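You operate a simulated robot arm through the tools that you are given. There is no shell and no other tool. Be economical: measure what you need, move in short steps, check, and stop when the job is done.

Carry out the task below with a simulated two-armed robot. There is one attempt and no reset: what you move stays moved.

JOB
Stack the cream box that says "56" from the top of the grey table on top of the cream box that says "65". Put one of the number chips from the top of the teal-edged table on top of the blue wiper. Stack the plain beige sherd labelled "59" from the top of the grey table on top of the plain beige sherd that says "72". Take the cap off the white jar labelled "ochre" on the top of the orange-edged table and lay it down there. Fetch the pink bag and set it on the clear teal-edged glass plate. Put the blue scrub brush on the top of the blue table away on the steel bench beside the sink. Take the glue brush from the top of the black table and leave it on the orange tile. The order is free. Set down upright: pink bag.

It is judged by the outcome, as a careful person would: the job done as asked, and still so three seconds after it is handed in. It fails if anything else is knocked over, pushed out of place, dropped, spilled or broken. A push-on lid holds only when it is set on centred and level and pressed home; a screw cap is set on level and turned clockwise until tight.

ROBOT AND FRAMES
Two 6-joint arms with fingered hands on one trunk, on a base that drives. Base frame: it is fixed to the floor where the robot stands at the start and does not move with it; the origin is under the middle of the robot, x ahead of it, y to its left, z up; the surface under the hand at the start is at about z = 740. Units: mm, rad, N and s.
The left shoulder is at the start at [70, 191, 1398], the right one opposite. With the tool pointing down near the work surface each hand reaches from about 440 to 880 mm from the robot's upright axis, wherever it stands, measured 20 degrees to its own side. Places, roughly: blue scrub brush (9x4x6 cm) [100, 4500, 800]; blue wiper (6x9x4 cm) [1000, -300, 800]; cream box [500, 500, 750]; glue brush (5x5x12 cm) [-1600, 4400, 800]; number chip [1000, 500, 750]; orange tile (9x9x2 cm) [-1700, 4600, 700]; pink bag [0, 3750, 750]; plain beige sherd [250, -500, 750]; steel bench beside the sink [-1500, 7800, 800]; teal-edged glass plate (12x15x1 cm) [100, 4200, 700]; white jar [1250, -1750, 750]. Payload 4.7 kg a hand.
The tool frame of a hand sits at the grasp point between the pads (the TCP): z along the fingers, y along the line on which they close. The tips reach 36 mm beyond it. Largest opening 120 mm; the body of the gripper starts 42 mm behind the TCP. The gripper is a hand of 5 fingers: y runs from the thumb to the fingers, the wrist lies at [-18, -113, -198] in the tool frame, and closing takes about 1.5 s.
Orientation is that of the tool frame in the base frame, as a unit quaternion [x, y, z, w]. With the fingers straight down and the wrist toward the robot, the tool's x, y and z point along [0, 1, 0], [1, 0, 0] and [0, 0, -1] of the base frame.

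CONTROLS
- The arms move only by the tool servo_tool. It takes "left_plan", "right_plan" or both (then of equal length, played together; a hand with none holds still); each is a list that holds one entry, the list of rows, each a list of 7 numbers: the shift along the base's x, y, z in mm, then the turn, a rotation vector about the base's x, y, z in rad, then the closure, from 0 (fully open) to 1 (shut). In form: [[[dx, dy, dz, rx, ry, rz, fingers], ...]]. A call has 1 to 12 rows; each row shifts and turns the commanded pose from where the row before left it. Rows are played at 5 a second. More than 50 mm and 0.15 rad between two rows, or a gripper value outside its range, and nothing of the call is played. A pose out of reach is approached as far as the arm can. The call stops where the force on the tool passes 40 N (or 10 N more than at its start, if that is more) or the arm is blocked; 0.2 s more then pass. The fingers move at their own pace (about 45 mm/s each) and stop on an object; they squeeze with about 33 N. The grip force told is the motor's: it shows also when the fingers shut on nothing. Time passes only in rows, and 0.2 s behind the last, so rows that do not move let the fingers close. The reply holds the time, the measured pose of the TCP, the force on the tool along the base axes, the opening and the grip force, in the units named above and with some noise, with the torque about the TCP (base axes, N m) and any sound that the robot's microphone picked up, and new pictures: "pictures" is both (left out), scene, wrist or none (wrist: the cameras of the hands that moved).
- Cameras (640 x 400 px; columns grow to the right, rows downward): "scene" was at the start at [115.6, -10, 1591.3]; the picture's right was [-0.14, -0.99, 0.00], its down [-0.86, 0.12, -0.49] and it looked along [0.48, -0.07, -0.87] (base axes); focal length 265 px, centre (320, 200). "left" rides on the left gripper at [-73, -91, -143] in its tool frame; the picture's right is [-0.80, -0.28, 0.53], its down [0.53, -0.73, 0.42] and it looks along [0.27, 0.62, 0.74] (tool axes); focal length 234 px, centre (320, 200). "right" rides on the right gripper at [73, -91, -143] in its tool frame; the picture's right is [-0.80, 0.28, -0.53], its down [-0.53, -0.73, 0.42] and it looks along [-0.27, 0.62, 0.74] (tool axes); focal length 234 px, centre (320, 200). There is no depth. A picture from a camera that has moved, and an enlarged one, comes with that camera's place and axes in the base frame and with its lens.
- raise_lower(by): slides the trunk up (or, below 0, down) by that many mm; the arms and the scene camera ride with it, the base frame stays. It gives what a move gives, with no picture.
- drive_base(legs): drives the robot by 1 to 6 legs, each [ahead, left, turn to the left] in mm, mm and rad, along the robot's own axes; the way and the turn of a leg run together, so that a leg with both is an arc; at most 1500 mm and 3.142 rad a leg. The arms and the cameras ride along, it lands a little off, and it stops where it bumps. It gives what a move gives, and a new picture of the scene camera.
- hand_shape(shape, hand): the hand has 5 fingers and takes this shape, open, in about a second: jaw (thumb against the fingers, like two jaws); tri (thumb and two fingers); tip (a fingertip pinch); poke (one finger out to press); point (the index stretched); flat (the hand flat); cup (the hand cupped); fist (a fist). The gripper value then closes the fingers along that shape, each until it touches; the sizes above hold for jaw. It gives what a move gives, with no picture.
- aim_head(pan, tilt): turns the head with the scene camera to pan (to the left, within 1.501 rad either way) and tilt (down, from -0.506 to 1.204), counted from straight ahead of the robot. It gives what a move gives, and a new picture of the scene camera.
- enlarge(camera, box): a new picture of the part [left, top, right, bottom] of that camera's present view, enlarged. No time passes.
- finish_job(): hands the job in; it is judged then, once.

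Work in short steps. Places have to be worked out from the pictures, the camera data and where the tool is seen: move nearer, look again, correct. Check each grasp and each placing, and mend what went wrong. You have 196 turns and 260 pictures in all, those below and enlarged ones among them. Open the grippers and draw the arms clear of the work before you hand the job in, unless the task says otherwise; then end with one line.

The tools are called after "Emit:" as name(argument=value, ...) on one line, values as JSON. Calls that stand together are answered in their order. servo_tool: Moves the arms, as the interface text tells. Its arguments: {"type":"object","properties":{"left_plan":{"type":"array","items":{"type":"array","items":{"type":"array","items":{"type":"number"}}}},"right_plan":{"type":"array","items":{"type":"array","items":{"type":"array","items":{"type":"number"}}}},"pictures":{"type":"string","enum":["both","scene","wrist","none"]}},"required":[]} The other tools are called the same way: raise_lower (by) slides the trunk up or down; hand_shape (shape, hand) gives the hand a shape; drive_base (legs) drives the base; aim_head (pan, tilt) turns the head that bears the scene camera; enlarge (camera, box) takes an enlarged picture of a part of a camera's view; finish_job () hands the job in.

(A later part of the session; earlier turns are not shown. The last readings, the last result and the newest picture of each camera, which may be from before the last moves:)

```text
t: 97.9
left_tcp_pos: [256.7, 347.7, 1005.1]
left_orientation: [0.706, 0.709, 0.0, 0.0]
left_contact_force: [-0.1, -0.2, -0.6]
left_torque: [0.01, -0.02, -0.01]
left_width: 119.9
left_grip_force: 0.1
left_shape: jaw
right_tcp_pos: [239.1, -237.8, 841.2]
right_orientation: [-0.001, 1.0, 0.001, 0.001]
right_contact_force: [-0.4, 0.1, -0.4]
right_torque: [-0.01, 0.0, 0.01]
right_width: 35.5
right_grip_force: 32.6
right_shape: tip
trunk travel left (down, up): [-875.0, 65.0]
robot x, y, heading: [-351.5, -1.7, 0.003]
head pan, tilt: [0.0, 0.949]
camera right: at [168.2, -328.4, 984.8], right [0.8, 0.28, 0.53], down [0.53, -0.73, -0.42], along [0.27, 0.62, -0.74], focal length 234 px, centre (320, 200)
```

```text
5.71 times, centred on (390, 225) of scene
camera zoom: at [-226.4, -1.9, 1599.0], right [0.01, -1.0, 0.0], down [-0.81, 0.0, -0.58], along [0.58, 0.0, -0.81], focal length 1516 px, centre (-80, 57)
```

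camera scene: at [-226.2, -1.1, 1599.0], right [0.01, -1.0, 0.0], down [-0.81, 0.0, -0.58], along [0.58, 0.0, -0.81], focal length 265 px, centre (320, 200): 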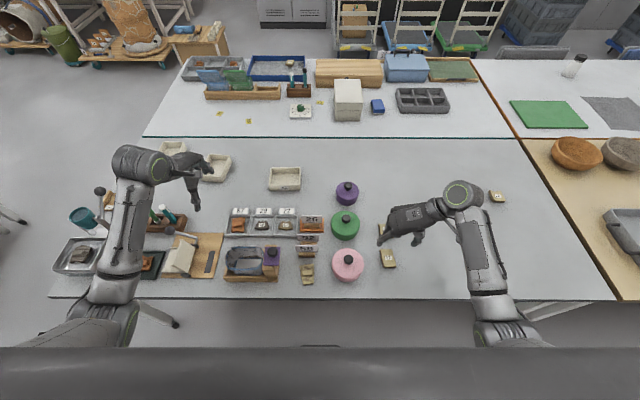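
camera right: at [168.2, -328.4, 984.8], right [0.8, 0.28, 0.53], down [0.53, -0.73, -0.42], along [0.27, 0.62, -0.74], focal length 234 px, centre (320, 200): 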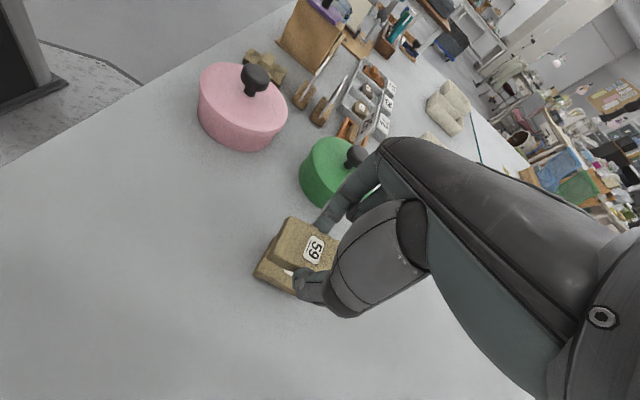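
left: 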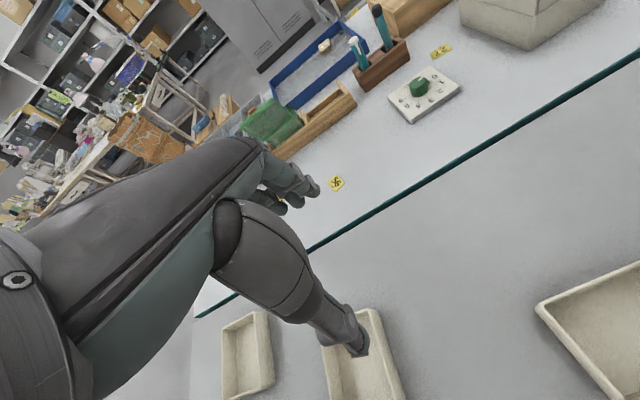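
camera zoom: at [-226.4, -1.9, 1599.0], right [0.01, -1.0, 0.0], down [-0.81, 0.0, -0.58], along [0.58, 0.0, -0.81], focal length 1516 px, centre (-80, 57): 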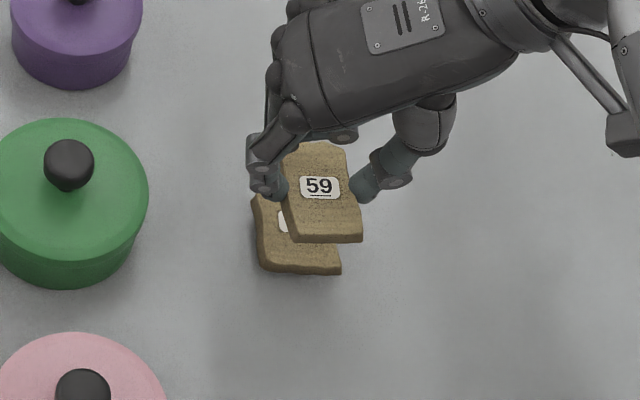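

Shift +4, +5, then lower toward expected contact (~z 818).

Emit:
servo_tool(right_plan=[[[4, 5, -10, 0, 0, 0, 0.7], [0, 0, -9, 0, 0, 0, 0.7], [0, 0, 0, 0, 0, 0, 0.7]]], pictures="wrist")

Emit:
enlarge(camera="scene", box=[350, 190, 430, 260])

```text
t: 98.7
left_tcp_pos: [256.9, 347.4, 1003.1]
left_orientation: [0.705, 0.709, 0.0, 0.001]
left_contact_force: [0.2, -1.5, 0.2]
left_torque: [0.0, 0.01, -0.01]
left_width: 119.7
left_grip_force: 0.0
left_shape: jaw
right_tcp_pos: [243.9, -232.3, 824.3]
right_orientation: [-0.001, 1.0, 0.001, 0.0]
right_contact_force: [-0.3, -0.1, -0.1]
right_torque: [0.0, 0.0, 0.02]
right_width: 35.6
right_grip_force: 33.1
right_shape: tip
trunk travel left (down, up): [-875.0, 65.0]
robot x, y, heading: [-349.4, -1.6, 0.0]
head pan, tilt: [0.0, 0.949]
camera right: at [172.9, -323.3, 966.5], right [0.8, 0.28, 0.53], down [0.53, -0.73, -0.43], along [0.27, 0.62, -0.74], focal length 234 px, centre (320, 200)
```

right: 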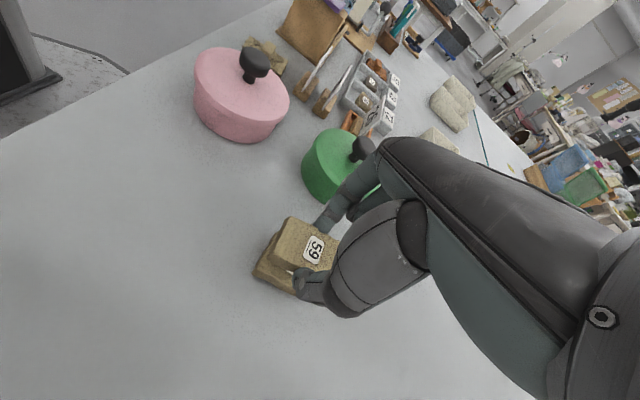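

```text
5.71 times, centred on (390, 225) of scene
camera zoom: at [-226.0, -1.8, 1599.0], right [0.01, -1.0, 0.0], down [-0.81, 0.0, -0.58], along [0.58, 0.0, -0.81], focal length 1516 px, centre (-80, 57)
```

zoom: 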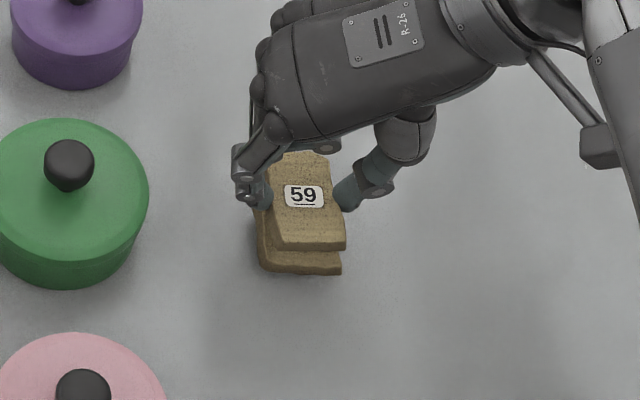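

Aligned. Lower gently to contact.

Emit:
servo_tool(right_plan=[[[0, 0, -3, 0, 0, 0, 0.7], [0, 0, -1, 0, 0, 0, 0.7], [0, 0, -1, 0, 0, 0, 0.7], [0, 0, 0, 0, 0, 0, 0.7]]], pictures="none")

```text
t: 99.7
left_tcp_pos: [257.9, 346.8, 1003.2]
left_orientation: [0.705, 0.709, 0.0, 0.001]
left_contact_force: [-0.1, 0.6, 0.2]
left_torque: [0.0, 0.04, 0.04]
left_width: 119.7
left_grip_force: 0.0
left_shape: jaw
right_tcp_pos: [242.6, -232.5, 817.7]
right_orientation: [0.0, 1.0, 0.001, 0.0]
right_contact_force: [-0.3, 0.2, -0.3]
right_torque: [-0.03, -0.02, -0.02]
right_width: 35.3
right_grip_force: 33.3
right_shape: tip
trunk travel left (down, up): [-875.0, 65.0]
robot x, y, heading: [-350.7, 1.1, 0.011]
head pan, tilt: [0.0, 0.949]
```

Emit:
servo_tool(right_plan=[[[0, 0, -1, 0, 0, 0, 0.7], [0, 0, -1, 0, 0, 0, 0.7], [0, 0, 0, 0, 0, 0, 0.7]]], pictures="none")

```text
t: 100.5
left_tcp_pos: [257.0, 347.6, 1004.2]
left_orientation: [0.706, 0.708, 0.0, 0.0]
left_contact_force: [-0.3, 0.6, 0.0]
left_torque: [-0.02, -0.01, 0.02]
left_width: 119.9
left_grip_force: 0.0
left_shape: jaw
right_tcp_pos: [243.3, -232.8, 817.1]
right_orientation: [-0.001, 1.0, 0.001, 0.0]
right_contact_force: [1.0, -0.6, -0.8]
right_torque: [-0.03, 0.0, 0.02]
right_width: 35.4
right_grip_force: 33.7
right_shape: tip
trunk travel left (down, up): [-875.0, 65.0]
robot x, y, heading: [-344.4, -2.9, 0.008]
head pan, tilt: [0.0, 0.949]
```

No contact yet; continue.

Emit:
servo_tool(right_plan=[[[0, 0, -1.5, 0, 0, 0, 0.7], [0, 0, 0, 0, 0, 0, 0.7]]], pictures="none")

Emit:
enlarge(camera="scene", box=[360, 200, 420, 250])

```text
t: 101.1
left_tcp_pos: [257.2, 346.3, 1003.8]
left_orientation: [0.705, 0.709, 0.0, 0.0]
left_contact_force: [0.1, -0.2, -0.1]
left_torque: [0.0, 0.02, 0.0]
left_width: 119.8
left_grip_force: 0.0
left_shape: jaw
right_tcp_pos: [243.6, -232.4, 815.1]
right_orientation: [-0.001, 1.0, 0.001, 0.001]
right_contact_force: [-0.3, 0.4, -1.6]
right_torque: [0.01, 0.01, 0.02]
right_width: 35.3
right_grip_force: 33.1
right_shape: tip
trunk travel left (down, up): [-875.0, 65.0]
robot x, y, heading: [-349.6, -1.2, 0.008]
head pan, tilt: [0.0, 0.949]
```

```text
8.00 times, centred on (390, 225) of scene
camera zoom: at [-225.9, -1.8, 1599.0], right [0.01, -1.0, 0.0], down [-0.81, 0.0, -0.58], along [0.58, 0.0, -0.81], focal length 2122 px, centre (-240, 0)
```

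zoom: 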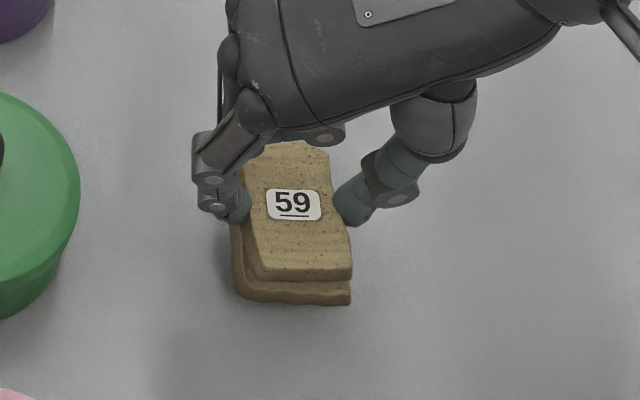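

Emit:
servo_tool(right_plan=[[[0, 0, -1.5, 0, 0, 0, 0.7], [0, 0, 0, 0, 0, 0, 0.7]]], pictures="none")

```text
t: 101.7
left_tcp_pos: [257.0, 347.1, 1003.6]
left_orientation: [0.705, 0.709, 0.0, 0.0]
left_contact_force: [0.8, -0.5, 1.3]
left_torque: [0.02, 0.01, -0.04]
left_width: 119.6
left_grip_force: 0.0
left_shape: jaw
right_tcp_pos: [244.3, -231.0, 815.3]
right_orientation: [-0.001, 1.0, 0.001, 0.0]
right_contact_force: [-0.8, 0.2, -0.7]
right_torque: [0.05, 0.0, -0.01]
right_width: 35.5
right_grip_force: 33.1
right_shape: tip
trunk travel left (down, up): [-875.0, 65.0]
robot x, y, heading: [-352.3, 0.4, 0.008]
head pan, tilt: [0.0, 0.949]
```

Still free; another 2 mm in 1 mm steps.

Emit:
servo_tool(right_plan=[[[0, 0, -1, 0, 0, 0, 0.7], [0, 0, -1, 0, 0, 0, 0.7], [0, 0, 0, 0, 0, 0, 0.7]]], pictures="none")

```text
t: 102.5
left_tcp_pos: [256.9, 346.2, 1004.6]
left_orientation: [0.705, 0.71, 0.0, 0.0]
left_contact_force: [0.0, 0.4, -0.1]
left_torque: [0.02, 0.0, 0.03]
left_width: 119.8
left_grip_force: 0.1
left_shape: jaw
right_tcp_pos: [244.0, -232.8, 812.6]
right_orientation: [-0.001, 1.0, 0.0, 0.0]
right_contact_force: [0.5, -0.6, 7.8]
right_torque: [0.0, -0.01, -0.02]
right_width: 35.4
right_grip_force: 33.1
right_shape: tip
trunk travel left (down, up): [-875.0, 65.0]
robot x, y, heading: [-347.1, -1.4, 0.002]
head pan, tilt: [0.0, 0.949]
```

Contact 7.8 N. Release slowly and look.

Emit:
servo_tool(right_plan=[[[0, 0, 0, 0, 0, 0, 0.7], [0, 0, 0, 0, 0, 0, 0.695], [0, 0, 0, 0, 0, 0, 0.69], [0, 0, 0, 0, 0, 0, 0.68], [0, 0, 0, 0, 0, 0, 0.67], [0, 0, 0, 0, 0, 0, 0.66], [0, 0, 0, 0, 0, 0, 0.64], [0, 0, 0, 0, 0, 0, 0.6], [0, 0, 0, 0, 0, 0, 0.5], [0, 0, 0, 0, 0, 0, 0.4]]], pictures="none")

Emit:
enlarge(camera="scene", box=[360, 200, 420, 250])

```text
t: 104.7
left_tcp_pos: [256.8, 346.9, 1002.8]
left_orientation: [0.705, 0.709, 0.0, 0.0]
left_contact_force: [0.5, -0.8, -0.3]
left_torque: [0.02, 0.03, -0.02]
left_width: 119.6
left_grip_force: 0.1
left_shape: jaw
right_tcp_pos: [243.4, -232.0, 811.3]
right_orientation: [-0.001, 1.0, 0.0, 0.0]
right_contact_force: [0.4, -0.2, -0.6]
right_torque: [0.01, 0.03, 0.01]
right_width: 71.4
right_grip_force: 0.0
right_shape: tip
trunk travel left (down, up): [-875.0, 65.0]
robot x, y, heading: [-347.3, -3.0, 0.005]
head pan, tilt: [0.0, 0.949]
```

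```text
8.00 times, centred on (390, 225) of scene
camera zoom: at [-226.0, -1.7, 1599.0], right [0.01, -1.0, 0.0], down [-0.81, 0.0, -0.58], along [0.58, 0.0, -0.81], focal length 2122 px, centre (-240, 0)
```

zoom: 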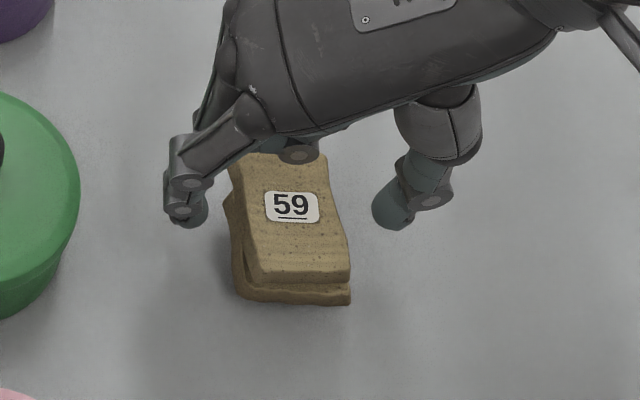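

Stacked and stable. Raise the hand straight up, then confirm.

Emit:
servo_tool(right_plan=[[[0, 0, 0, 0, 0, 0, 0.25], [0, 0, 30, 0, 0, 0, 0.2], [0, 0, 40, 0, 0, 0, 0.1], [0, 0, 40, 0, 0, 0, 0], [10, -40, 10, 0, 0, 0, 0], [10, -40, 0, 0, 0, 0, 0], [10, -40, 0, 0, 0, 0, 0]]], pictures="none")

Emit:
hand_shape(hand="right", shape="jaw")

Emit:
enlarge(camera="scene", box=[340, 180, 440, 260])

```text
t: 106.3
left_tcp_pos: [256.8, 346.0, 1003.5]
left_orientation: [0.706, 0.708, 0.0, 0.0]
left_contact_force: [-0.2, -0.7, 0.0]
left_torque: [0.01, -0.01, 0.02]
left_width: 120.0
left_grip_force: 0.1
left_shape: jaw
right_tcp_pos: [274.2, -350.6, 932.8]
right_orientation: [-0.001, 1.0, 0.001, 0.001]
right_contact_force: [0.5, -1.0, -0.5]
right_torque: [0.02, -0.01, -0.04]
right_width: 119.7
right_grip_force: 0.2
right_shape: tip
trunk travel left (down, up): [-875.0, 65.0]
robot x, y, heading: [-347.6, -1.3, 0.003]
head pan, tilt: [0.0, 0.949]
```

```text
t: 107.2
left_tcp_pos: [256.5, 346.7, 1003.9]
left_orientation: [0.706, 0.708, 0.0, 0.0]
left_contact_force: [-0.4, -0.4, -0.1]
left_torque: [0.03, -0.02, 0.03]
left_width: 119.7
left_grip_force: 0.0
left_shape: jaw
right_tcp_pos: [272.7, -348.9, 932.6]
right_orientation: [-0.001, 1.0, 0.001, 0.0]
right_contact_force: [0.4, 0.0, 0.3]
right_torque: [0.0, 0.02, 0.02]
right_width: 119.5
right_grip_force: 0.1
right_shape: jaw
trunk travel left (down, up): [-875.0, 65.0]
robot x, y, heading: [-351.3, 0.4, 0.006]
head pan, tilt: [0.0, 0.949]
```

```text
5.00 times, centred on (390, 220) of scene
camera zoom: at [-226.0, -1.6, 1599.0], right [0.01, -1.0, 0.0], down [-0.81, 0.0, -0.58], along [0.58, 0.0, -0.81], focal length 1326 px, centre (-30, 100)
```

zoom: 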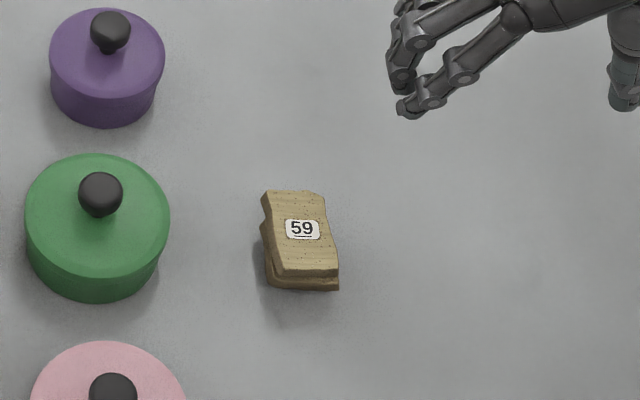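

Sherds done. Restore the right hand to neutral, then drive to the boxes.

Emit:
servo_tool(right_plan=[[[3, 3, 6, 0, 0, -0.1428, 0], [3, 3, 6, 0, 0, -0.1428, 0], [3, 3, 6, 0, 0, -0.1428, 0], [3, 3, 6, 0, 0, -0.1428, 0], [3, 3, 6, 0, 0, -0.1428, 0], [3, 3, 6, 0, 0, -0.1428, 0], [3, 3, 6, 0, 0, -0.1428, 0], [3, 3, 6, 0, 0, -0.1428, 0], [3, 3, 6, 0, 0, -0.1428, 0], [3, 3, 6, 0, 0, -0.1428, 0], [3, 3, 6, 0, 0, -0.1428, 0], [0, 0, 0, 0, 0, 0, 0]]], pictures="none")

Emit:
drive_base(legs=[[350, 250, 0]])

Emit:
enlarge(camera="left", box=[0, 0, 640, 400])

```text
t: 109.8
left_tcp_pos: [256.9, 348.0, 1004.4]
left_orientation: [0.706, 0.708, 0.0, 0.0]
left_contact_force: [-1.1, -1.1, 0.5]
left_torque: [0.03, -0.03, 0.0]
left_width: 119.9
left_grip_force: 0.2
left_shape: jaw
right_tcp_pos: [307.1, -321.0, 996.7]
right_orientation: [0.707, 0.707, -0.001, 0.001]
right_contact_force: [0.0, -0.2, 1.0]
right_torque: [0.01, 0.01, 0.01]
right_width: 119.8
right_grip_force: 0.1
right_shape: jaw
trunk travel left (down, up): [-875.0, 65.0]
robot x, y, heading: [-349.1, -0.1, 0.003]
head pan, tilt: [0.0, 0.949]
```

```text
t: 112.5
left_tcp_pos: [615.5, 597.5, 1003.7]
left_orientation: [0.706, 0.708, 0.0, 0.0]
left_contact_force: [0.4, 0.0, -0.6]
left_torque: [0.02, 0.0, -0.02]
left_width: 119.9
left_grip_force: 0.1
left_shape: jaw
right_tcp_pos: [663.7, -68.2, 996.9]
right_orientation: [0.707, 0.707, 0.001, 0.001]
right_contact_force: [0.2, -0.1, -0.2]
right_torque: [-0.01, 0.02, 0.01]
right_width: 119.9
right_grip_force: 0.0
right_shape: jaw
trunk travel left (down, up): [-875.0, 65.0]
robot x, y, heading: [7.0, 254.5, 0.005]
head pan, tilt: [0.0, 0.949]
camera scene: at [131.8, 250.5, 1599.1], right [0.0, -1.0, 0.0], down [-0.81, 0.0, -0.58], along [0.58, 0.0, -0.81], focal length 265 px, centre (320, 200)
```

scene: 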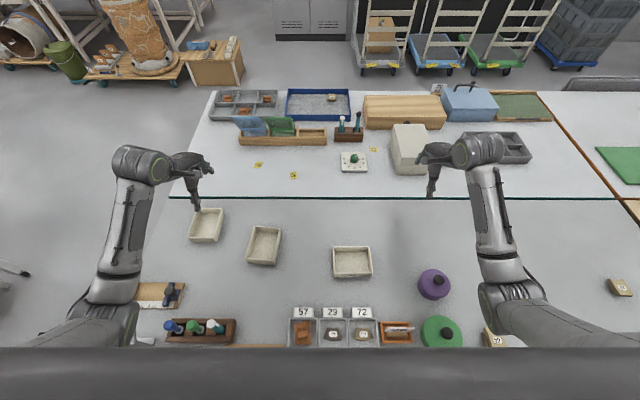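

```text
1.00 times, centred on (320, 200) of left (not enlarged: the box is as wide or as high as the picture)
camera zoom: at [523.7, 524.1, 1147.6], right [-0.28, -0.8, -0.53], down [-0.73, 0.53, -0.42], along [0.62, 0.27, -0.74], focal length 234 px, centre (320, 200)
```

zoom: 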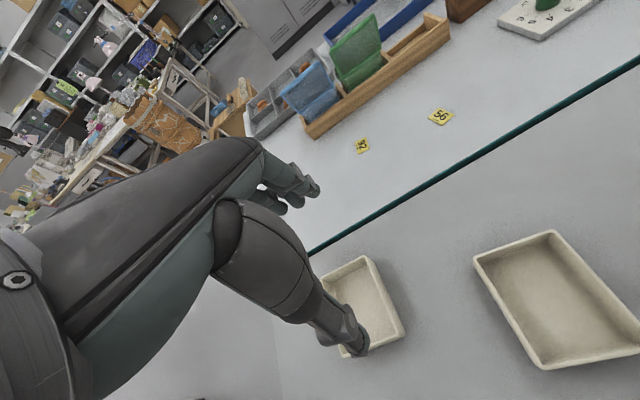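

Emit:
enlarge(camera="scene", box=[170, 190, 390, 290])

Emit:
enlarge(camera="right", box=[0, 0, 320, 240])

```text
2.91 times, centred on (280, 240) of scene
camera zoom: at [131.8, 250.5, 1599.1], right [0.0, -1.0, 0.0], down [-0.81, 0.0, -0.58], along [0.58, 0.0, -0.81], focal length 772 px, centre (436, 84)
```

zoom: 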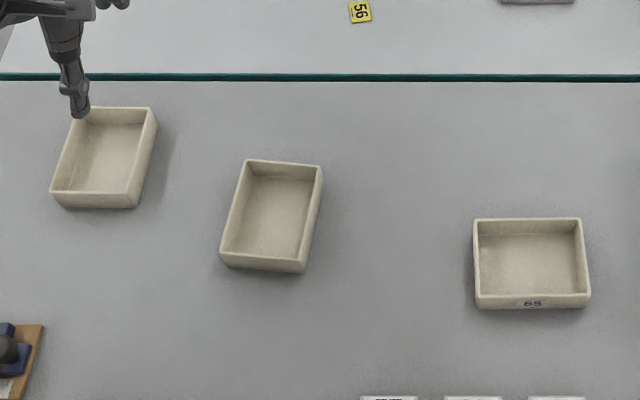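

```text
1.67 times, centred on (160, 120) of right
camera zoom: at [573.7, 5.0, 1141.1], right [0.28, -0.8, 0.53], down [-0.73, -0.53, -0.43], along [0.62, -0.27, -0.74], focal length 390 px, centre (587, 333)
```

zoom: 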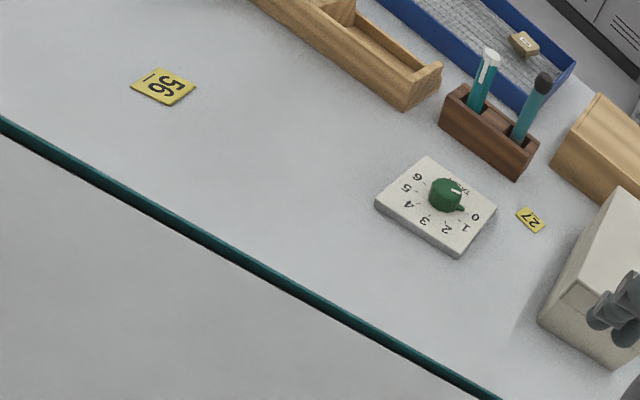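

Chips are thin yellow tiles. I need the tray labels: move the left hand so its camera sees the middle tray's near and right faces.

Emit:
servo_tool(left_plan=[[[-27.5, -29.5, -20, 0, 0, 0, 0], [-27.5, -29.5, -20, 0, 0, 0, 0], [-27.5, -29.5, -20, 0, 0, 0, 0], [-27.5, -29.5, -20, 0, 0, 0, 0], [-27.5, -29.5, -20, 0, 0, 0, 0], [-27.5, -29.5, -20, 0, 0, 0, 0]]], pictures="wrist")

```text
t: 114.0
left_tcp_pos: [454.1, 505.5, 877.1]
left_orientation: [0.718, 0.689, 0.071, -0.066]
left_contact_force: [-0.1, -0.3, 0.3]
left_torque: [-0.01, -0.02, -0.02]
left_width: 120.0
left_grip_force: 0.1
left_shape: jaw
right_tcp_pos: [665.4, -66.6, 999.0]
right_orientation: [0.707, 0.707, 0.001, 0.001]
right_contact_force: [0.3, 0.1, -0.9]
right_torque: [0.01, 0.01, 0.04]
right_width: 119.8
right_grip_force: 0.0
right_shape: jaw
trunk travel left (down, up): [-875.0, 65.0]
robot x, y, heading: [8.6, 252.8, 0.002]
head pan, tilt: [0.0, 0.949]
stopped in row 6 (left hand): the arm was blocked; the commanded pose is now the measured one
camera left: at [357.8, 409.8, 1004.1], right [-0.31, -0.68, -0.67], down [-0.71, 0.63, -0.32], along [0.64, 0.38, -0.67], focal length 234 px, centre (320, 200)
```

left: 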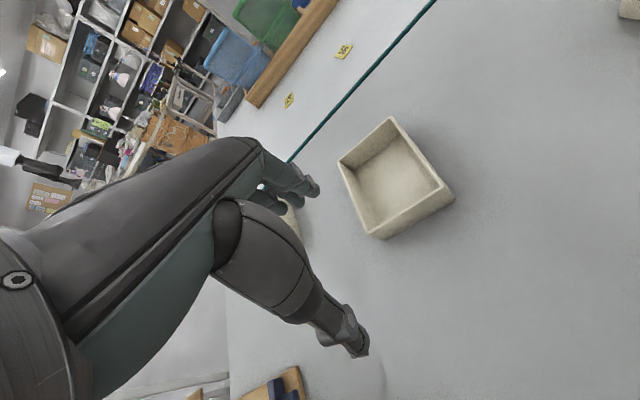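

The arm was blocked near the trunk; no label on the near face. Back the hand out and drive 200 mm right so the left camera sees the tray's right-hand side.

Emit:
servo_tool(left_plan=[[[20, 20, 25, 0, 0, 0, 0], [30, 20, 20, 0, 0, 0, 0], [0, 0, 0, 0, 0, 0, 0]]], pictures="none")

Emit:
drive_base(legs=[[-60, -230, 0]])

Emit:
enlarge(camera="left", box=[200, 60, 520, 260])

```text
t: 114.8
left_tcp_pos: [506.8, 540.7, 926.0]
left_orientation: [0.719, 0.689, 0.07, -0.065]
left_contact_force: [0.2, -0.6, 0.5]
left_torque: [0.03, 0.02, 0.0]
left_width: 119.9
left_grip_force: 0.1
left_shape: jaw
right_tcp_pos: [665.2, -69.4, 998.5]
right_orientation: [0.707, 0.707, 0.001, 0.0]
right_contact_force: [0.2, 0.3, 0.1]
right_torque: [0.0, 0.01, 0.03]
right_width: 119.8
right_grip_force: 0.1
right_shape: jaw
trunk travel left (down, up): [-875.0, 65.0]
robot x, y, heading: [14.0, 246.9, 0.005]
head pan, tilt: [0.0, 0.949]
```

```text
t: 116.5
left_tcp_pos: [446.5, 319.7, 925.6]
left_orientation: [0.716, 0.692, 0.07, -0.066]
left_contact_force: [-0.4, -1.0, -0.9]
left_torque: [-0.01, -0.01, 0.0]
left_width: 119.8
left_grip_force: 0.0
left_shape: jaw
right_tcp_pos: [609.8, -290.1, 998.3]
right_orientation: [0.704, 0.71, 0.0, 0.0]
right_contact_force: [-1.0, 0.2, -0.2]
right_torque: [-0.03, -0.01, 0.05]
right_width: 119.8
right_grip_force: 0.1
right_shape: jaw
trunk travel left (down, up): [-875.0, 65.0]
robot x, y, heading: [-52.6, 24.6, 0.011]
head pan, tilt: [0.0, 0.949]
camera scene: at [74.3, 25.5, 1599.0], right [0.01, -1.0, 0.0], down [-0.81, -0.01, -0.58], along [0.58, 0.01, -0.81], focal length 265 px, centre (320, 200)
```

scene: 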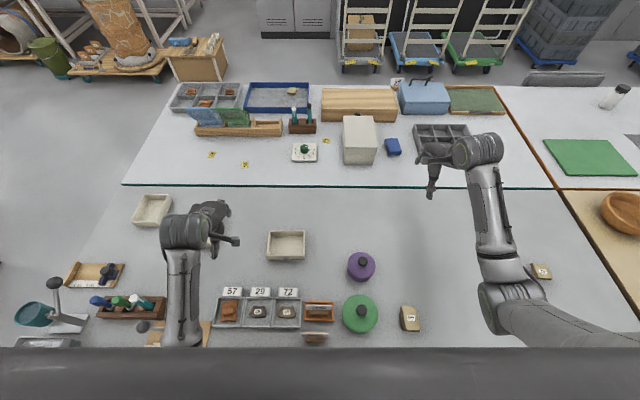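

```text
2.00 times, centred on (360, 160) of left
camera zoom: at [351.2, 223.3, 1052.4], right [-0.3, -0.68, -0.67], down [-0.71, 0.63, -0.32], along [0.64, 0.38, -0.67], focal length 468 px, centre (240, 280)
```

zoom: 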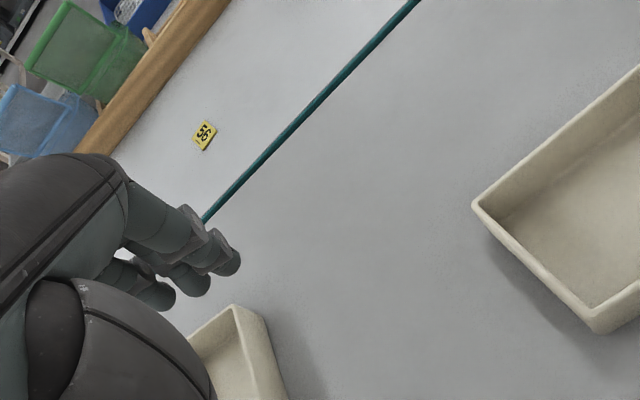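

Emit:
enlarge(camera="left", box=[240, 180, 400, 300])

Emit:
enlarge(camera="scene", box=[120, 180, 320, 280])

```text
3.33 times, centred on (320, 240) of left
camera zoom: at [351.2, 223.3, 1052.4], right [-0.3, -0.68, -0.67], down [-0.71, 0.63, -0.32], along [0.64, 0.38, -0.67], focal length 781 px, centre (320, 67)
```

zoom: 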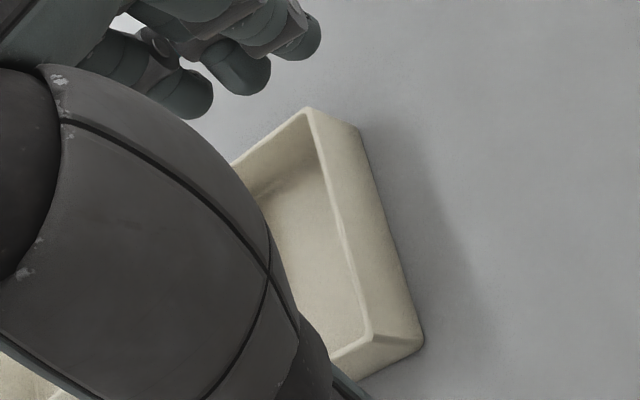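

```text
3.20 times, centred on (220, 230) of scene
camera zoom: at [74.3, 25.5, 1599.0], right [0.01, -1.0, 0.0], down [-0.81, -0.01, -0.58], along [0.58, 0.01, -0.81], focal length 849 px, centre (640, 104)
```

zoom: 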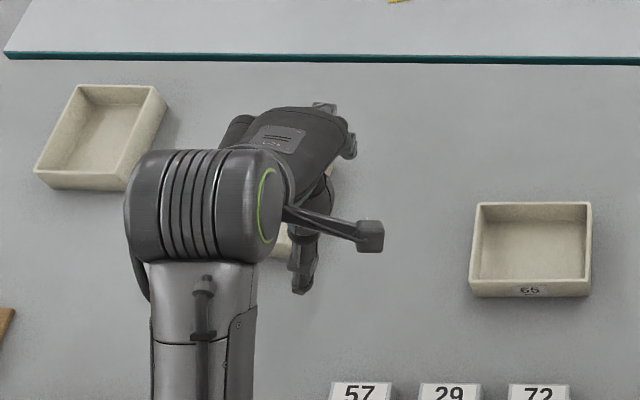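

The middle tray's right face is blank too. I'll drive left so that the right-hand camera sees the left faces of the trays.

Emit:
drive_base(legs=[[-60, 900, 0]])

Emit:
enlarge(camera="right", box=[0, 0, 640, 400])

```text
t: 119.6
left_tcp_pos: [376.7, 854.3, 922.5]
left_orientation: [0.701, 0.707, 0.066, -0.069]
left_contact_force: [2.5, 0.4, -0.3]
left_torque: [-0.07, 0.12, 0.0]
left_width: 120.3
left_grip_force: 0.1
left_shape: jaw
right_tcp_pos: [565.7, 253.8, 987.8]
right_orientation: [0.688, 0.725, -0.005, -0.004]
right_contact_force: [1.6, 0.6, -0.9]
right_torque: [0.02, 0.15, 0.03]
right_width: 119.7
right_grip_force: 0.1
right_shape: jaw
trunk travel left (down, up): [-875.0, 65.0]
robot x, y, heading: [-117.8, 540.9, 0.057]
head pan, tilt: [0.0, 0.949]
stopped in leg 1: the robot was blocked; the commanded pose is now the measured one
camera scene: at [23.3, 543.8, 1597.2], right [0.06, -1.0, 0.0], down [-0.82, -0.05, -0.57], along [0.57, 0.03, -0.82], focal length 265 px, centre (320, 200)
```

scene: 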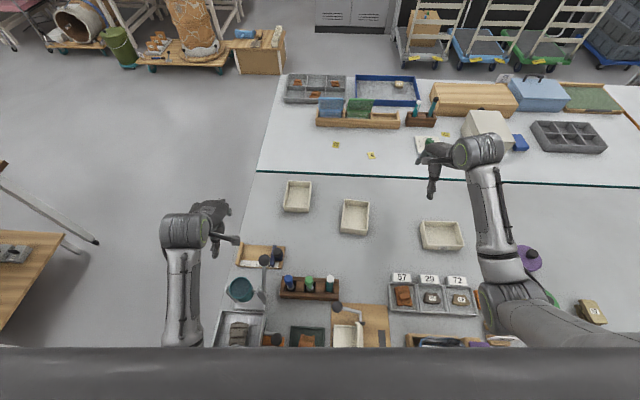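

```text
1.00 times, centred on (320, 200) of right (not enlarged: the box is as wide or as high as the picture)
camera zoom: at [473.0, 322.3, 1133.1], right [0.33, -0.79, 0.52], down [-0.71, -0.57, -0.41], along [0.62, -0.23, -0.75], focal length 234 px, centre (320, 200)
```

zoom: 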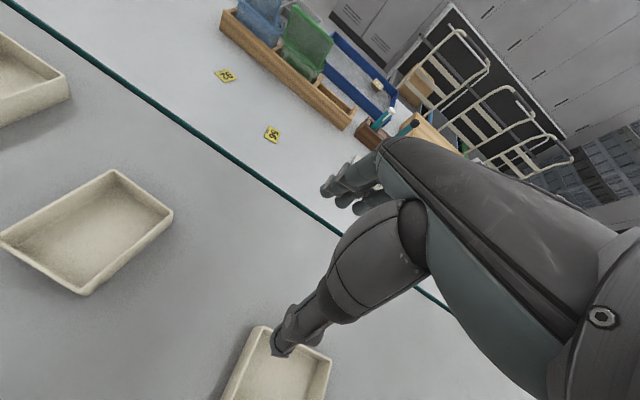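

Blocked by something (probably a table leg), but the head is now left of the middle tray. Enlarge its left face.

Emit:
enlarge(camera="scene", box=[275, 170, 385, 245])

```text
5.33 times, centred on (330, 208) of scene
camera zoom: at [23.3, 543.8, 1597.2], right [0.06, -1.0, 0.0], down [-0.82, -0.05, -0.57], along [0.57, 0.03, -0.82], focal length 1415 px, centre (267, 160)
```

zoom: 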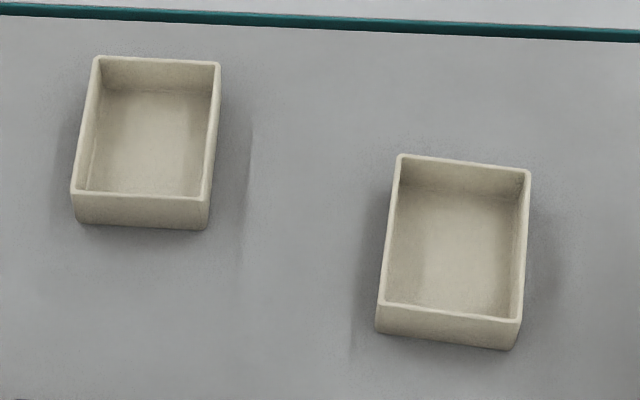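

Move the right hand leftward so its camera sees the left sides of the trays.

Emit:
servo_tool(right_plan=[[[-10, 42, 0, 0, 0, 0, 0], [-10, 42, 0, 0, 0, 0, 0], [-10, 42, 0, 0, 0, 0, 0], [-10, 42, 0, 0, 0, 0, 0], [-10, 42, -10, 0, 0, 0, 0], [-10, 42, -10, 0, 0, 0, 0]]], pictures="wrist")

```text
t: 121.0
left_tcp_pos: [364.9, 855.1, 927.6]
left_orientation: [0.699, 0.709, 0.071, -0.064]
left_contact_force: [0.2, 0.4, 0.1]
left_torque: [0.02, -0.03, 0.0]
left_width: 120.3
left_grip_force: 0.2
left_shape: jaw
right_tcp_pos: [530.2, 376.7, 979.8]
right_orientation: [0.704, 0.702, -0.054, 0.094]
right_contact_force: [-0.6, -0.7, 1.0]
right_torque: [0.0, -0.06, 0.01]
right_width: 120.0
right_grip_force: 0.1
right_shape: jaw
trunk travel left (down, up): [-875.0, 65.0]
robot x, y, heading: [-118.2, 539.5, 0.06]
head pan, tilt: [0.0, 0.949]
stopped in row 6 (right hand): the arm was blocked; the commanded pose is now the measured one
camera right: at [432.5, 477.7, 1099.9], right [0.24, -0.68, 0.7], down [-0.71, -0.61, -0.35], along [0.66, -0.41, -0.63], focal length 234 px, centre (320, 200)
```

right: 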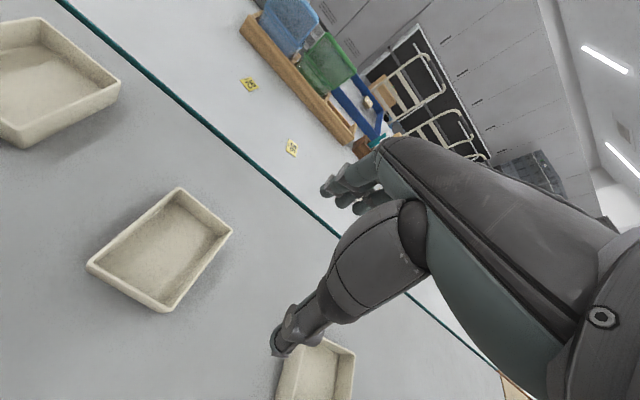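

Right arm can't cross the centre. I'll move it back, then back the base off and drive left for the head to see the left faces.

Emit:
servo_tool(right_plan=[[[10, -42, 5, 0, 0, 0, 0], [10, -42, 5, 0, 0, 0, 0], [10, -42, 5, 0, 0, 0, 0]]], pictures="none")

Emit:
drive_base(legs=[[-200, 0, -0.057], [0, 550, 0]])

Emit:
aim_head(pan=-0.5, tilt=0.6)

```text
t: 121.8
left_tcp_pos: [366.0, 856.4, 927.0]
left_orientation: [0.699, 0.708, 0.069, -0.065]
left_contact_force: [0.2, 0.6, -0.1]
left_torque: [0.0, 0.0, 0.03]
left_width: 120.2
left_grip_force: 0.0
left_shape: jaw
right_tcp_pos: [561.1, 252.5, 992.9]
right_orientation: [0.703, 0.703, -0.055, 0.092]
right_contact_force: [-0.5, -0.1, 0.0]
right_torque: [0.01, -0.01, -0.02]
right_width: 120.1
right_grip_force: 0.0
right_shape: jaw
trunk travel left (down, up): [-875.0, 65.0]
robot x, y, heading: [-119.6, 538.3, 0.058]
head pan, tilt: [0.0, 0.949]
```

```text
t: 126.1
left_tcp_pos: [187.0, 1368.0, 926.6]
left_orientation: [0.72, 0.688, 0.071, -0.063]
left_contact_force: [-0.4, -0.3, -0.1]
left_torque: [0.0, 0.01, 0.0]
left_width: 120.0
left_grip_force: 0.0
left_shape: jaw
right_tcp_pos: [347.3, 755.6, 994.6]
right_orientation: [0.725, 0.681, -0.057, 0.092]
right_contact_force: [-0.7, -0.6, 0.5]
right_torque: [0.01, 0.0, 0.0]
right_width: 120.2
right_grip_force: 0.2
right_shape: jaw
trunk travel left (down, up): [-875.0, 65.0]
robot x, y, heading: [-313.9, 1085.1, -0.0]
head pan, tilt: [0.0, 0.949]
camera scene: at [-190.1, 1079.6, 1599.0], right [0.0, -1.0, 0.0], down [-0.81, 0.0, -0.58], along [0.58, 0.0, -0.81], focal length 265 px, centre (320, 200)
```

scene: 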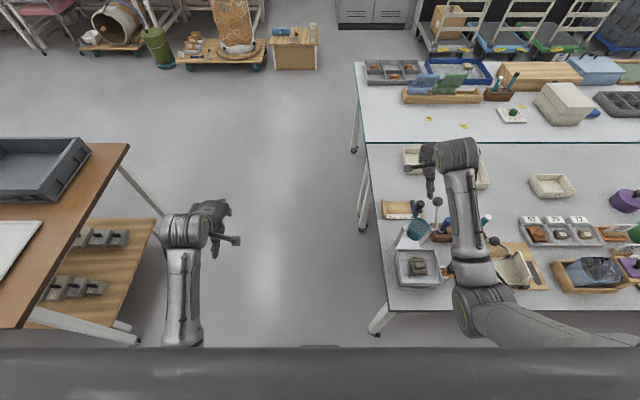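

```text
t: 127.0
left_tcp_pos: [187.2, 1368.4, 926.7]
left_orientation: [0.72, 0.688, 0.071, -0.062]
left_contact_force: [0.4, 0.0, -0.3]
left_torque: [-0.02, 0.02, -0.02]
left_width: 119.9
left_grip_force: 0.0
left_shape: jaw
right_tcp_pos: [347.3, 755.3, 993.1]
right_orientation: [0.725, 0.68, -0.059, 0.091]
right_contact_force: [0.0, -0.5, -0.7]
right_torque: [0.0, -0.02, 0.0]
right_width: 119.8
right_grip_force: 0.1
right_shape: jaw
trunk travel left (down, up): [-875.0, 65.0]
robot x, y, heading: [-316.3, 1080.1, -0.002]
head pan, tilt: [-0.499, 0.6]
camera scene: at [-185.2, 1037.5, 1627.3], right [-0.48, -0.88, 0.0], down [-0.5, 0.27, -0.82], along [0.72, -0.39, -0.57], focal length 265 px, centre (320, 200)
```

scene: 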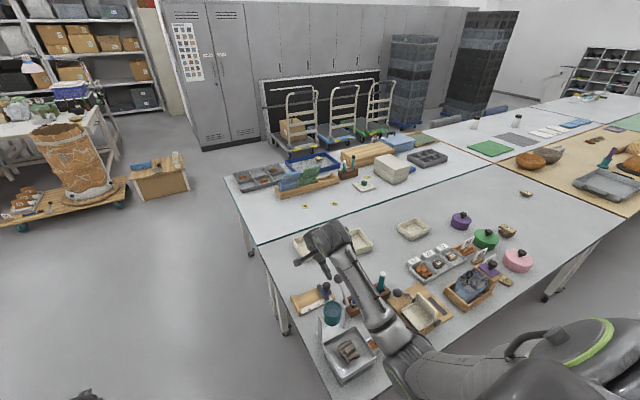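

Emit:
enlarge(camera="scene", box=[285, 210, 385, 275])

```text
6.15 times, centred on (335, 242) of scene
camera zoom: at [-185.2, 1037.5, 1627.3], right [-0.48, -0.88, 0.0], down [-0.5, 0.27, -0.82], along [0.72, -0.39, -0.57], focal length 1632 px, centre (228, -62)
```

zoom: 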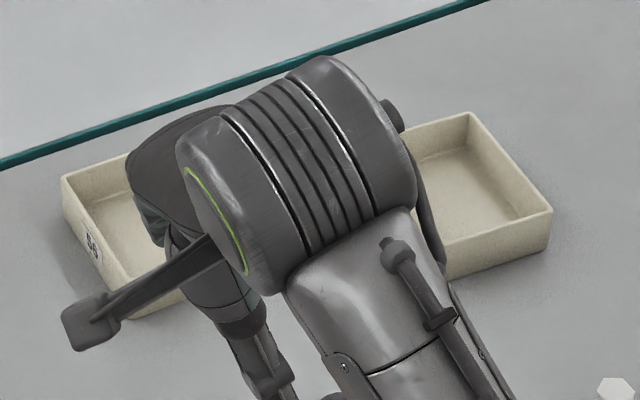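

Emit:
enlarge(camera="scene", box=[292, 236, 312, 260])

```text
16.00 times, centred on (302, 248) of scene
camera zoom: at [-185.2, 1037.5, 1627.3], right [-0.48, -0.88, 0.0], down [-0.5, 0.27, -0.82], along [0.72, -0.39, -0.57], focal length 4244 px, centre (608, -568)
```

zoom: 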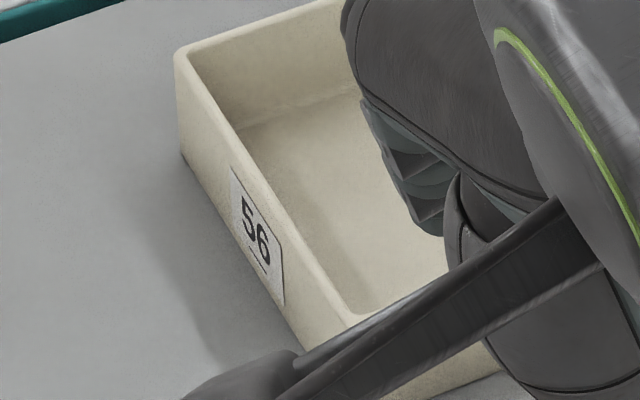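

The leftmost tray is 56 (label on its left face; rim about x553–673, y610–706, axis-aligned). First straighten both hands, yawing the left one −90°, then drive in front of it.

Emit:
servo_tool(left_plan=[[[0, 0, 10, -0.095, 0.008, 0, 0], [0, 0, 10, -0.095, 0.008, 0, 0], [0, 0, 10, 0, 0, -0.14, 0], [0, 0, 0, 0, 0, -0.14, 0], [0, 0, 0, 0, 0, -0.14, 0], [0, 0, 0, 0, 0, -0.14, 0], [0, 0, 0, 0, 0, -0.14, 0], [0, 0, 0, 0, 0, -0.14, 0], [0, 0, 0, 0, 0, -0.14, 0], [0, 0, 0, 0, 0, -0.14, 0], [0, 0, 0, 0, 0, -0.14, 0], [0, 0, 0, 0, 0, -0.14, 0]]], right_plan=[[[0, 0, 0, 0.106, 0.019, 0, 0], [0, 0, 0, 0.106, 0.019, 0, 0], [0, 0, 0, 0, 0, 0.058, 0], [0, 0, 0, 0, 0, 0, 0], [0, 0, 0, 0, 0, 0, 0], [0, 0, 0, 0, 0, 0, 0], [0, 0, 0, 0, 0, 0, 0], [0, 0, 0, 0, 0, 0, 0], [0, 0, 0, 0, 0, 0, 0], [0, 0, 0, 0, 0, 0, 0], [0, 0, 0, 0, 0, 0, 0], [0, 0, 0, 0, 0, 0, 0]]], pictures="none")

Emit:
drive_base(legs=[[0, -700, 0], [270, 0, 0]])

Emit:
aim_head(pan=0.3, tilt=0.95)

```text
t: 129.6
left_tcp_pos: [187.7, 1368.9, 957.6]
left_orientation: [0.998, 0.062, -0.001, 0.0]
left_contact_force: [0.1, 0.1, 0.4]
left_torque: [0.01, 0.04, -0.01]
left_width: 120.2
left_grip_force: 0.1
left_shape: jaw
right_tcp_pos: [347.0, 755.9, 993.7]
right_orientation: [0.709, 0.706, 0.001, 0.0]
right_contact_force: [0.8, -0.3, -0.4]
right_torque: [0.0, 0.02, 0.02]
right_width: 119.9
right_grip_force: 0.0
right_shape: jaw
trunk travel left (down, up): [-875.0, 65.0]
robot x, y, heading: [-311.5, 1081.7, -0.001]
head pan, tilt: [-0.499, 0.6]
```

```text
t: 135.0
left_tcp_pos: [458.8, 671.6, 956.7]
left_orientation: [0.997, 0.071, 0.0, -0.001]
left_contact_force: [0.9, 0.1, 0.1]
left_torque: [0.01, 0.0, 0.0]
left_width: 120.0
left_grip_force: 0.1
left_shape: jaw
right_tcp_pos: [627.1, 61.4, 993.9]
right_orientation: [0.703, 0.711, 0.001, 0.002]
right_contact_force: [-0.3, -0.9, -0.1]
right_torque: [0.0, -0.01, 0.0]
right_width: 120.1
right_grip_force: 0.1
right_shape: jaw
trunk travel left (down, up): [-875.0, 65.0]
robot x, y, heading: [-38.4, 376.8, 0.016]
head pan, tilt: [-0.499, 0.6]
camera scene: at [89.0, 335.0, 1627.6], right [-0.46, -0.89, 0.0], down [-0.5, 0.26, -0.83], along [0.73, -0.38, -0.56], focal length 265 px, centre (320, 200)
```

scene: 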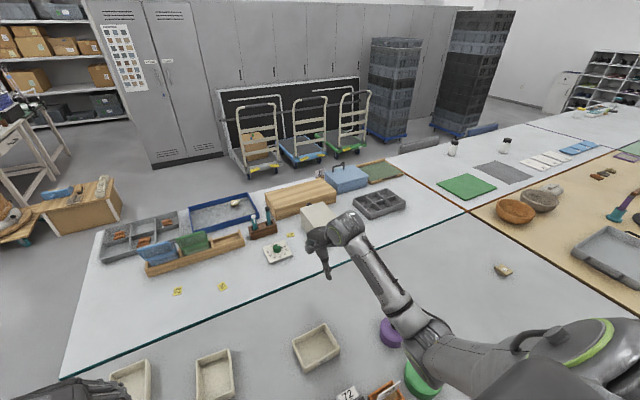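

```text
t: 136.2
left_tcp_pos: [458.0, 672.6, 955.8]
left_orientation: [0.997, 0.071, -0.001, 0.0]
left_contact_force: [-0.6, 0.5, -0.1]
left_torque: [-0.01, 0.0, 0.0]
left_width: 119.8
left_grip_force: 0.2
left_shape: jaw
right_tcp_pos: [626.5, 60.5, 993.4]
right_orientation: [0.703, 0.711, 0.001, 0.001]
right_contact_force: [-0.4, 0.2, -0.7]
right_torque: [0.02, -0.02, 0.0]
right_width: 119.9
right_grip_force: 0.1
right_shape: jaw
trunk travel left (down, up): [-875.0, 65.0]
robot x, y, heading: [-37.1, 379.9, 0.015]
head pan, tilt: [0.3, 0.949]
camera scene: at [81.1, 398.5, 1599.0], right [0.31, -0.95, 0.0], down [-0.77, -0.25, -0.58], along [0.55, 0.18, -0.81], focal length 265 px, centre (320, 200)
```

scene: 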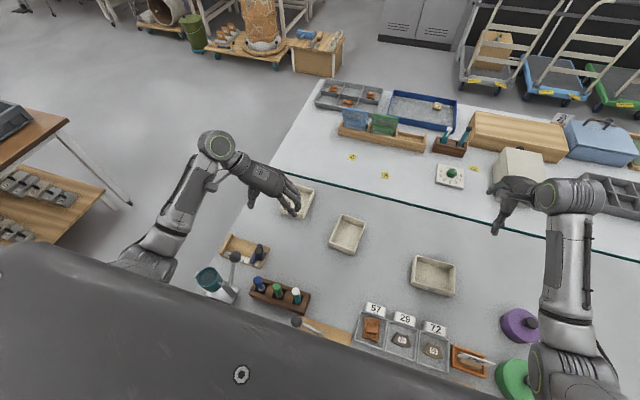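

Move the left hand above tray 56 (centre ≈(613,658)), finishing the yaw.

Emit:
servo_tool(left_plan=[[[37, -4, -14, 0, 0, -0.07, 0], [37, -4, -14, 0, 0, -0.073, 0], [36, -4, -14, 0, 0, 0, 0], [36, -3, -14, 0, 0, 0, 0], [0, 0, 0, 0, 0, 0, 0]]], pictures="wrist")

Emit:
enlarge(camera="scene", box=[220, 140, 340, 230])

```text
t: 137.3
left_tcp_pos: [605.6, 656.6, 903.7]
left_orientation: [1.0, -0.001, 0.0, 0.0]
left_contact_force: [-0.7, 0.9, 0.4]
left_torque: [0.0, -0.02, 0.03]
left_width: 120.0
left_grip_force: 0.1
left_shape: jaw
right_tcp_pos: [626.2, 61.4, 995.4]
right_orientation: [0.704, 0.711, 0.002, 0.002]
right_contact_force: [-0.9, -0.3, 0.8]
right_torque: [0.0, -0.04, -0.04]
right_width: 120.0
right_grip_force: 0.1
right_shape: jaw
trunk travel left (down, up): [-875.0, 65.0]
robot x, y, heading: [-38.3, 371.9, 0.017]
head pan, tilt: [0.3, 0.949]
camera left: at [532.6, 746.6, 1047.8], right [-0.8, 0.28, -0.53], down [0.53, 0.73, -0.42], along [0.26, -0.62, -0.74], focal length 234 px, centre (320, 200)
```

left: 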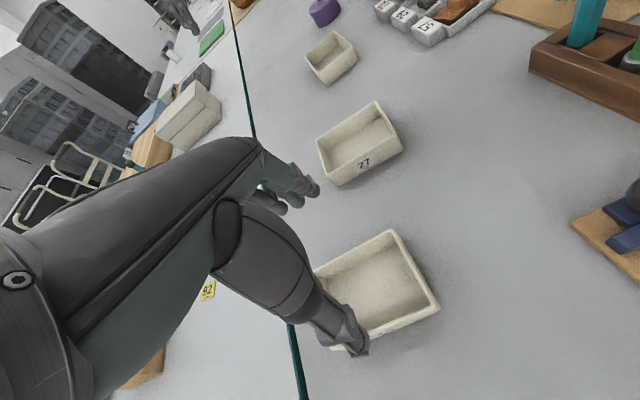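

```text
4.44 times, centred on (280, 185) of scene
camera zoom: at [80.0, 399.0, 1599.1], right [0.31, -0.95, 0.0], down [-0.77, -0.25, -0.58], along [0.55, 0.18, -0.81], focal length 1179 px, centre (498, 267)
```

zoom: 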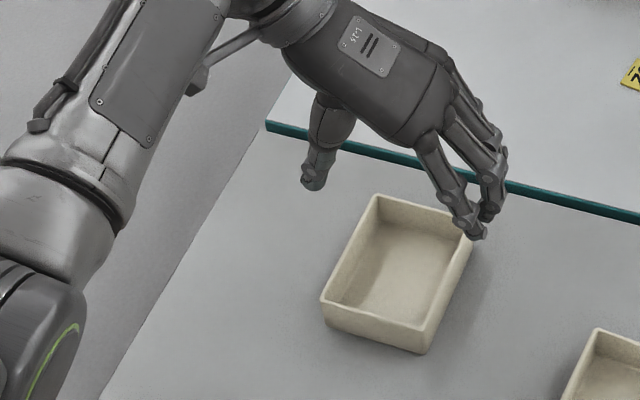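

Tray rim spans x555–670, y612–709, height ≈45. Shift +4 in y and descend around it.

Emit:
servo_tool(left_plan=[[[0, 4, -40, 0, 0, 0, 0], [0, 0, -35, 0, 0, 0, 0], [0, 0, -15, 0, 0, 0, 0], [0, 0, -12, 0, 0, 0, 0], [0, 0, -12, 0, 0, 0, 0], [0, 0, 0, 0, 0, 0, 0]]], pictures="wrist")

Emit:
enlarge(camera="scene", box=[220, 140, 340, 230])

```text
t: 138.8
left_tcp_pos: [603.9, 660.3, 786.7]
left_orientation: [1.0, -0.001, 0.0, 0.001]
left_contact_force: [-0.6, 0.7, -0.2]
left_torque: [0.0, 0.02, -0.02]
left_width: 119.7
left_grip_force: 0.2
left_shape: jaw
right_tcp_pos: [626.7, 60.1, 993.7]
right_orientation: [0.703, 0.711, 0.001, 0.001]
right_contact_force: [0.1, -0.7, 0.4]
right_torque: [0.0, 0.0, -0.02]
right_width: 119.8
right_grip_force: 0.1
right_shape: jaw
trunk travel left (down, up): [-875.0, 65.0]
robot x, y, heading: [-36.9, 378.0, 0.013]
head pan, tilt: [0.3, 0.949]
camera left: at [531.6, 751.2, 930.0], right [-0.8, 0.28, -0.52], down [0.53, 0.73, -0.42], along [0.26, -0.62, -0.74], focal length 234 px, centre (320, 200)
```

left: 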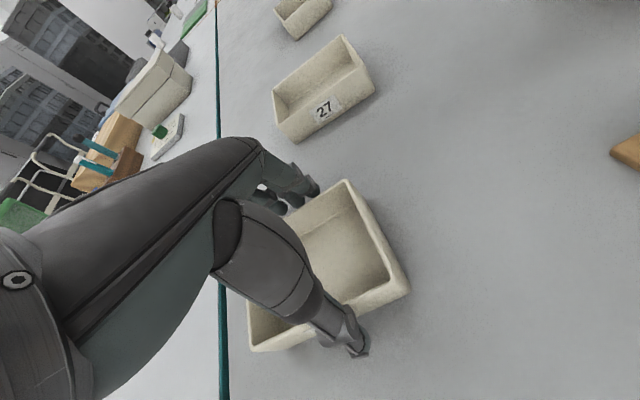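

```text
4.44 times, centred on (280, 185) of scene
camera zoom: at [80.8, 398.6, 1599.0], right [0.31, -0.95, 0.0], down [-0.77, -0.25, -0.58], along [0.55, 0.18, -0.81], focal length 1179 px, centre (498, 267)
```

zoom: 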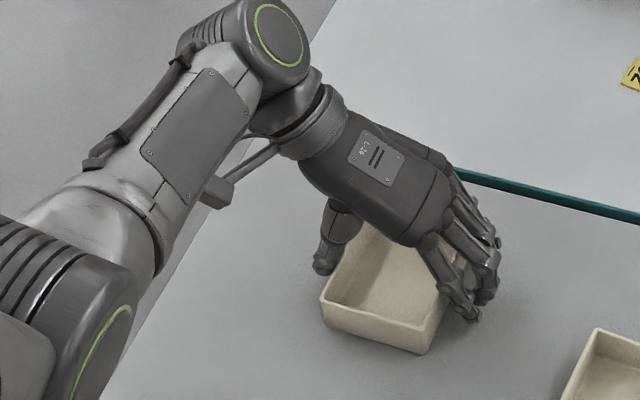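

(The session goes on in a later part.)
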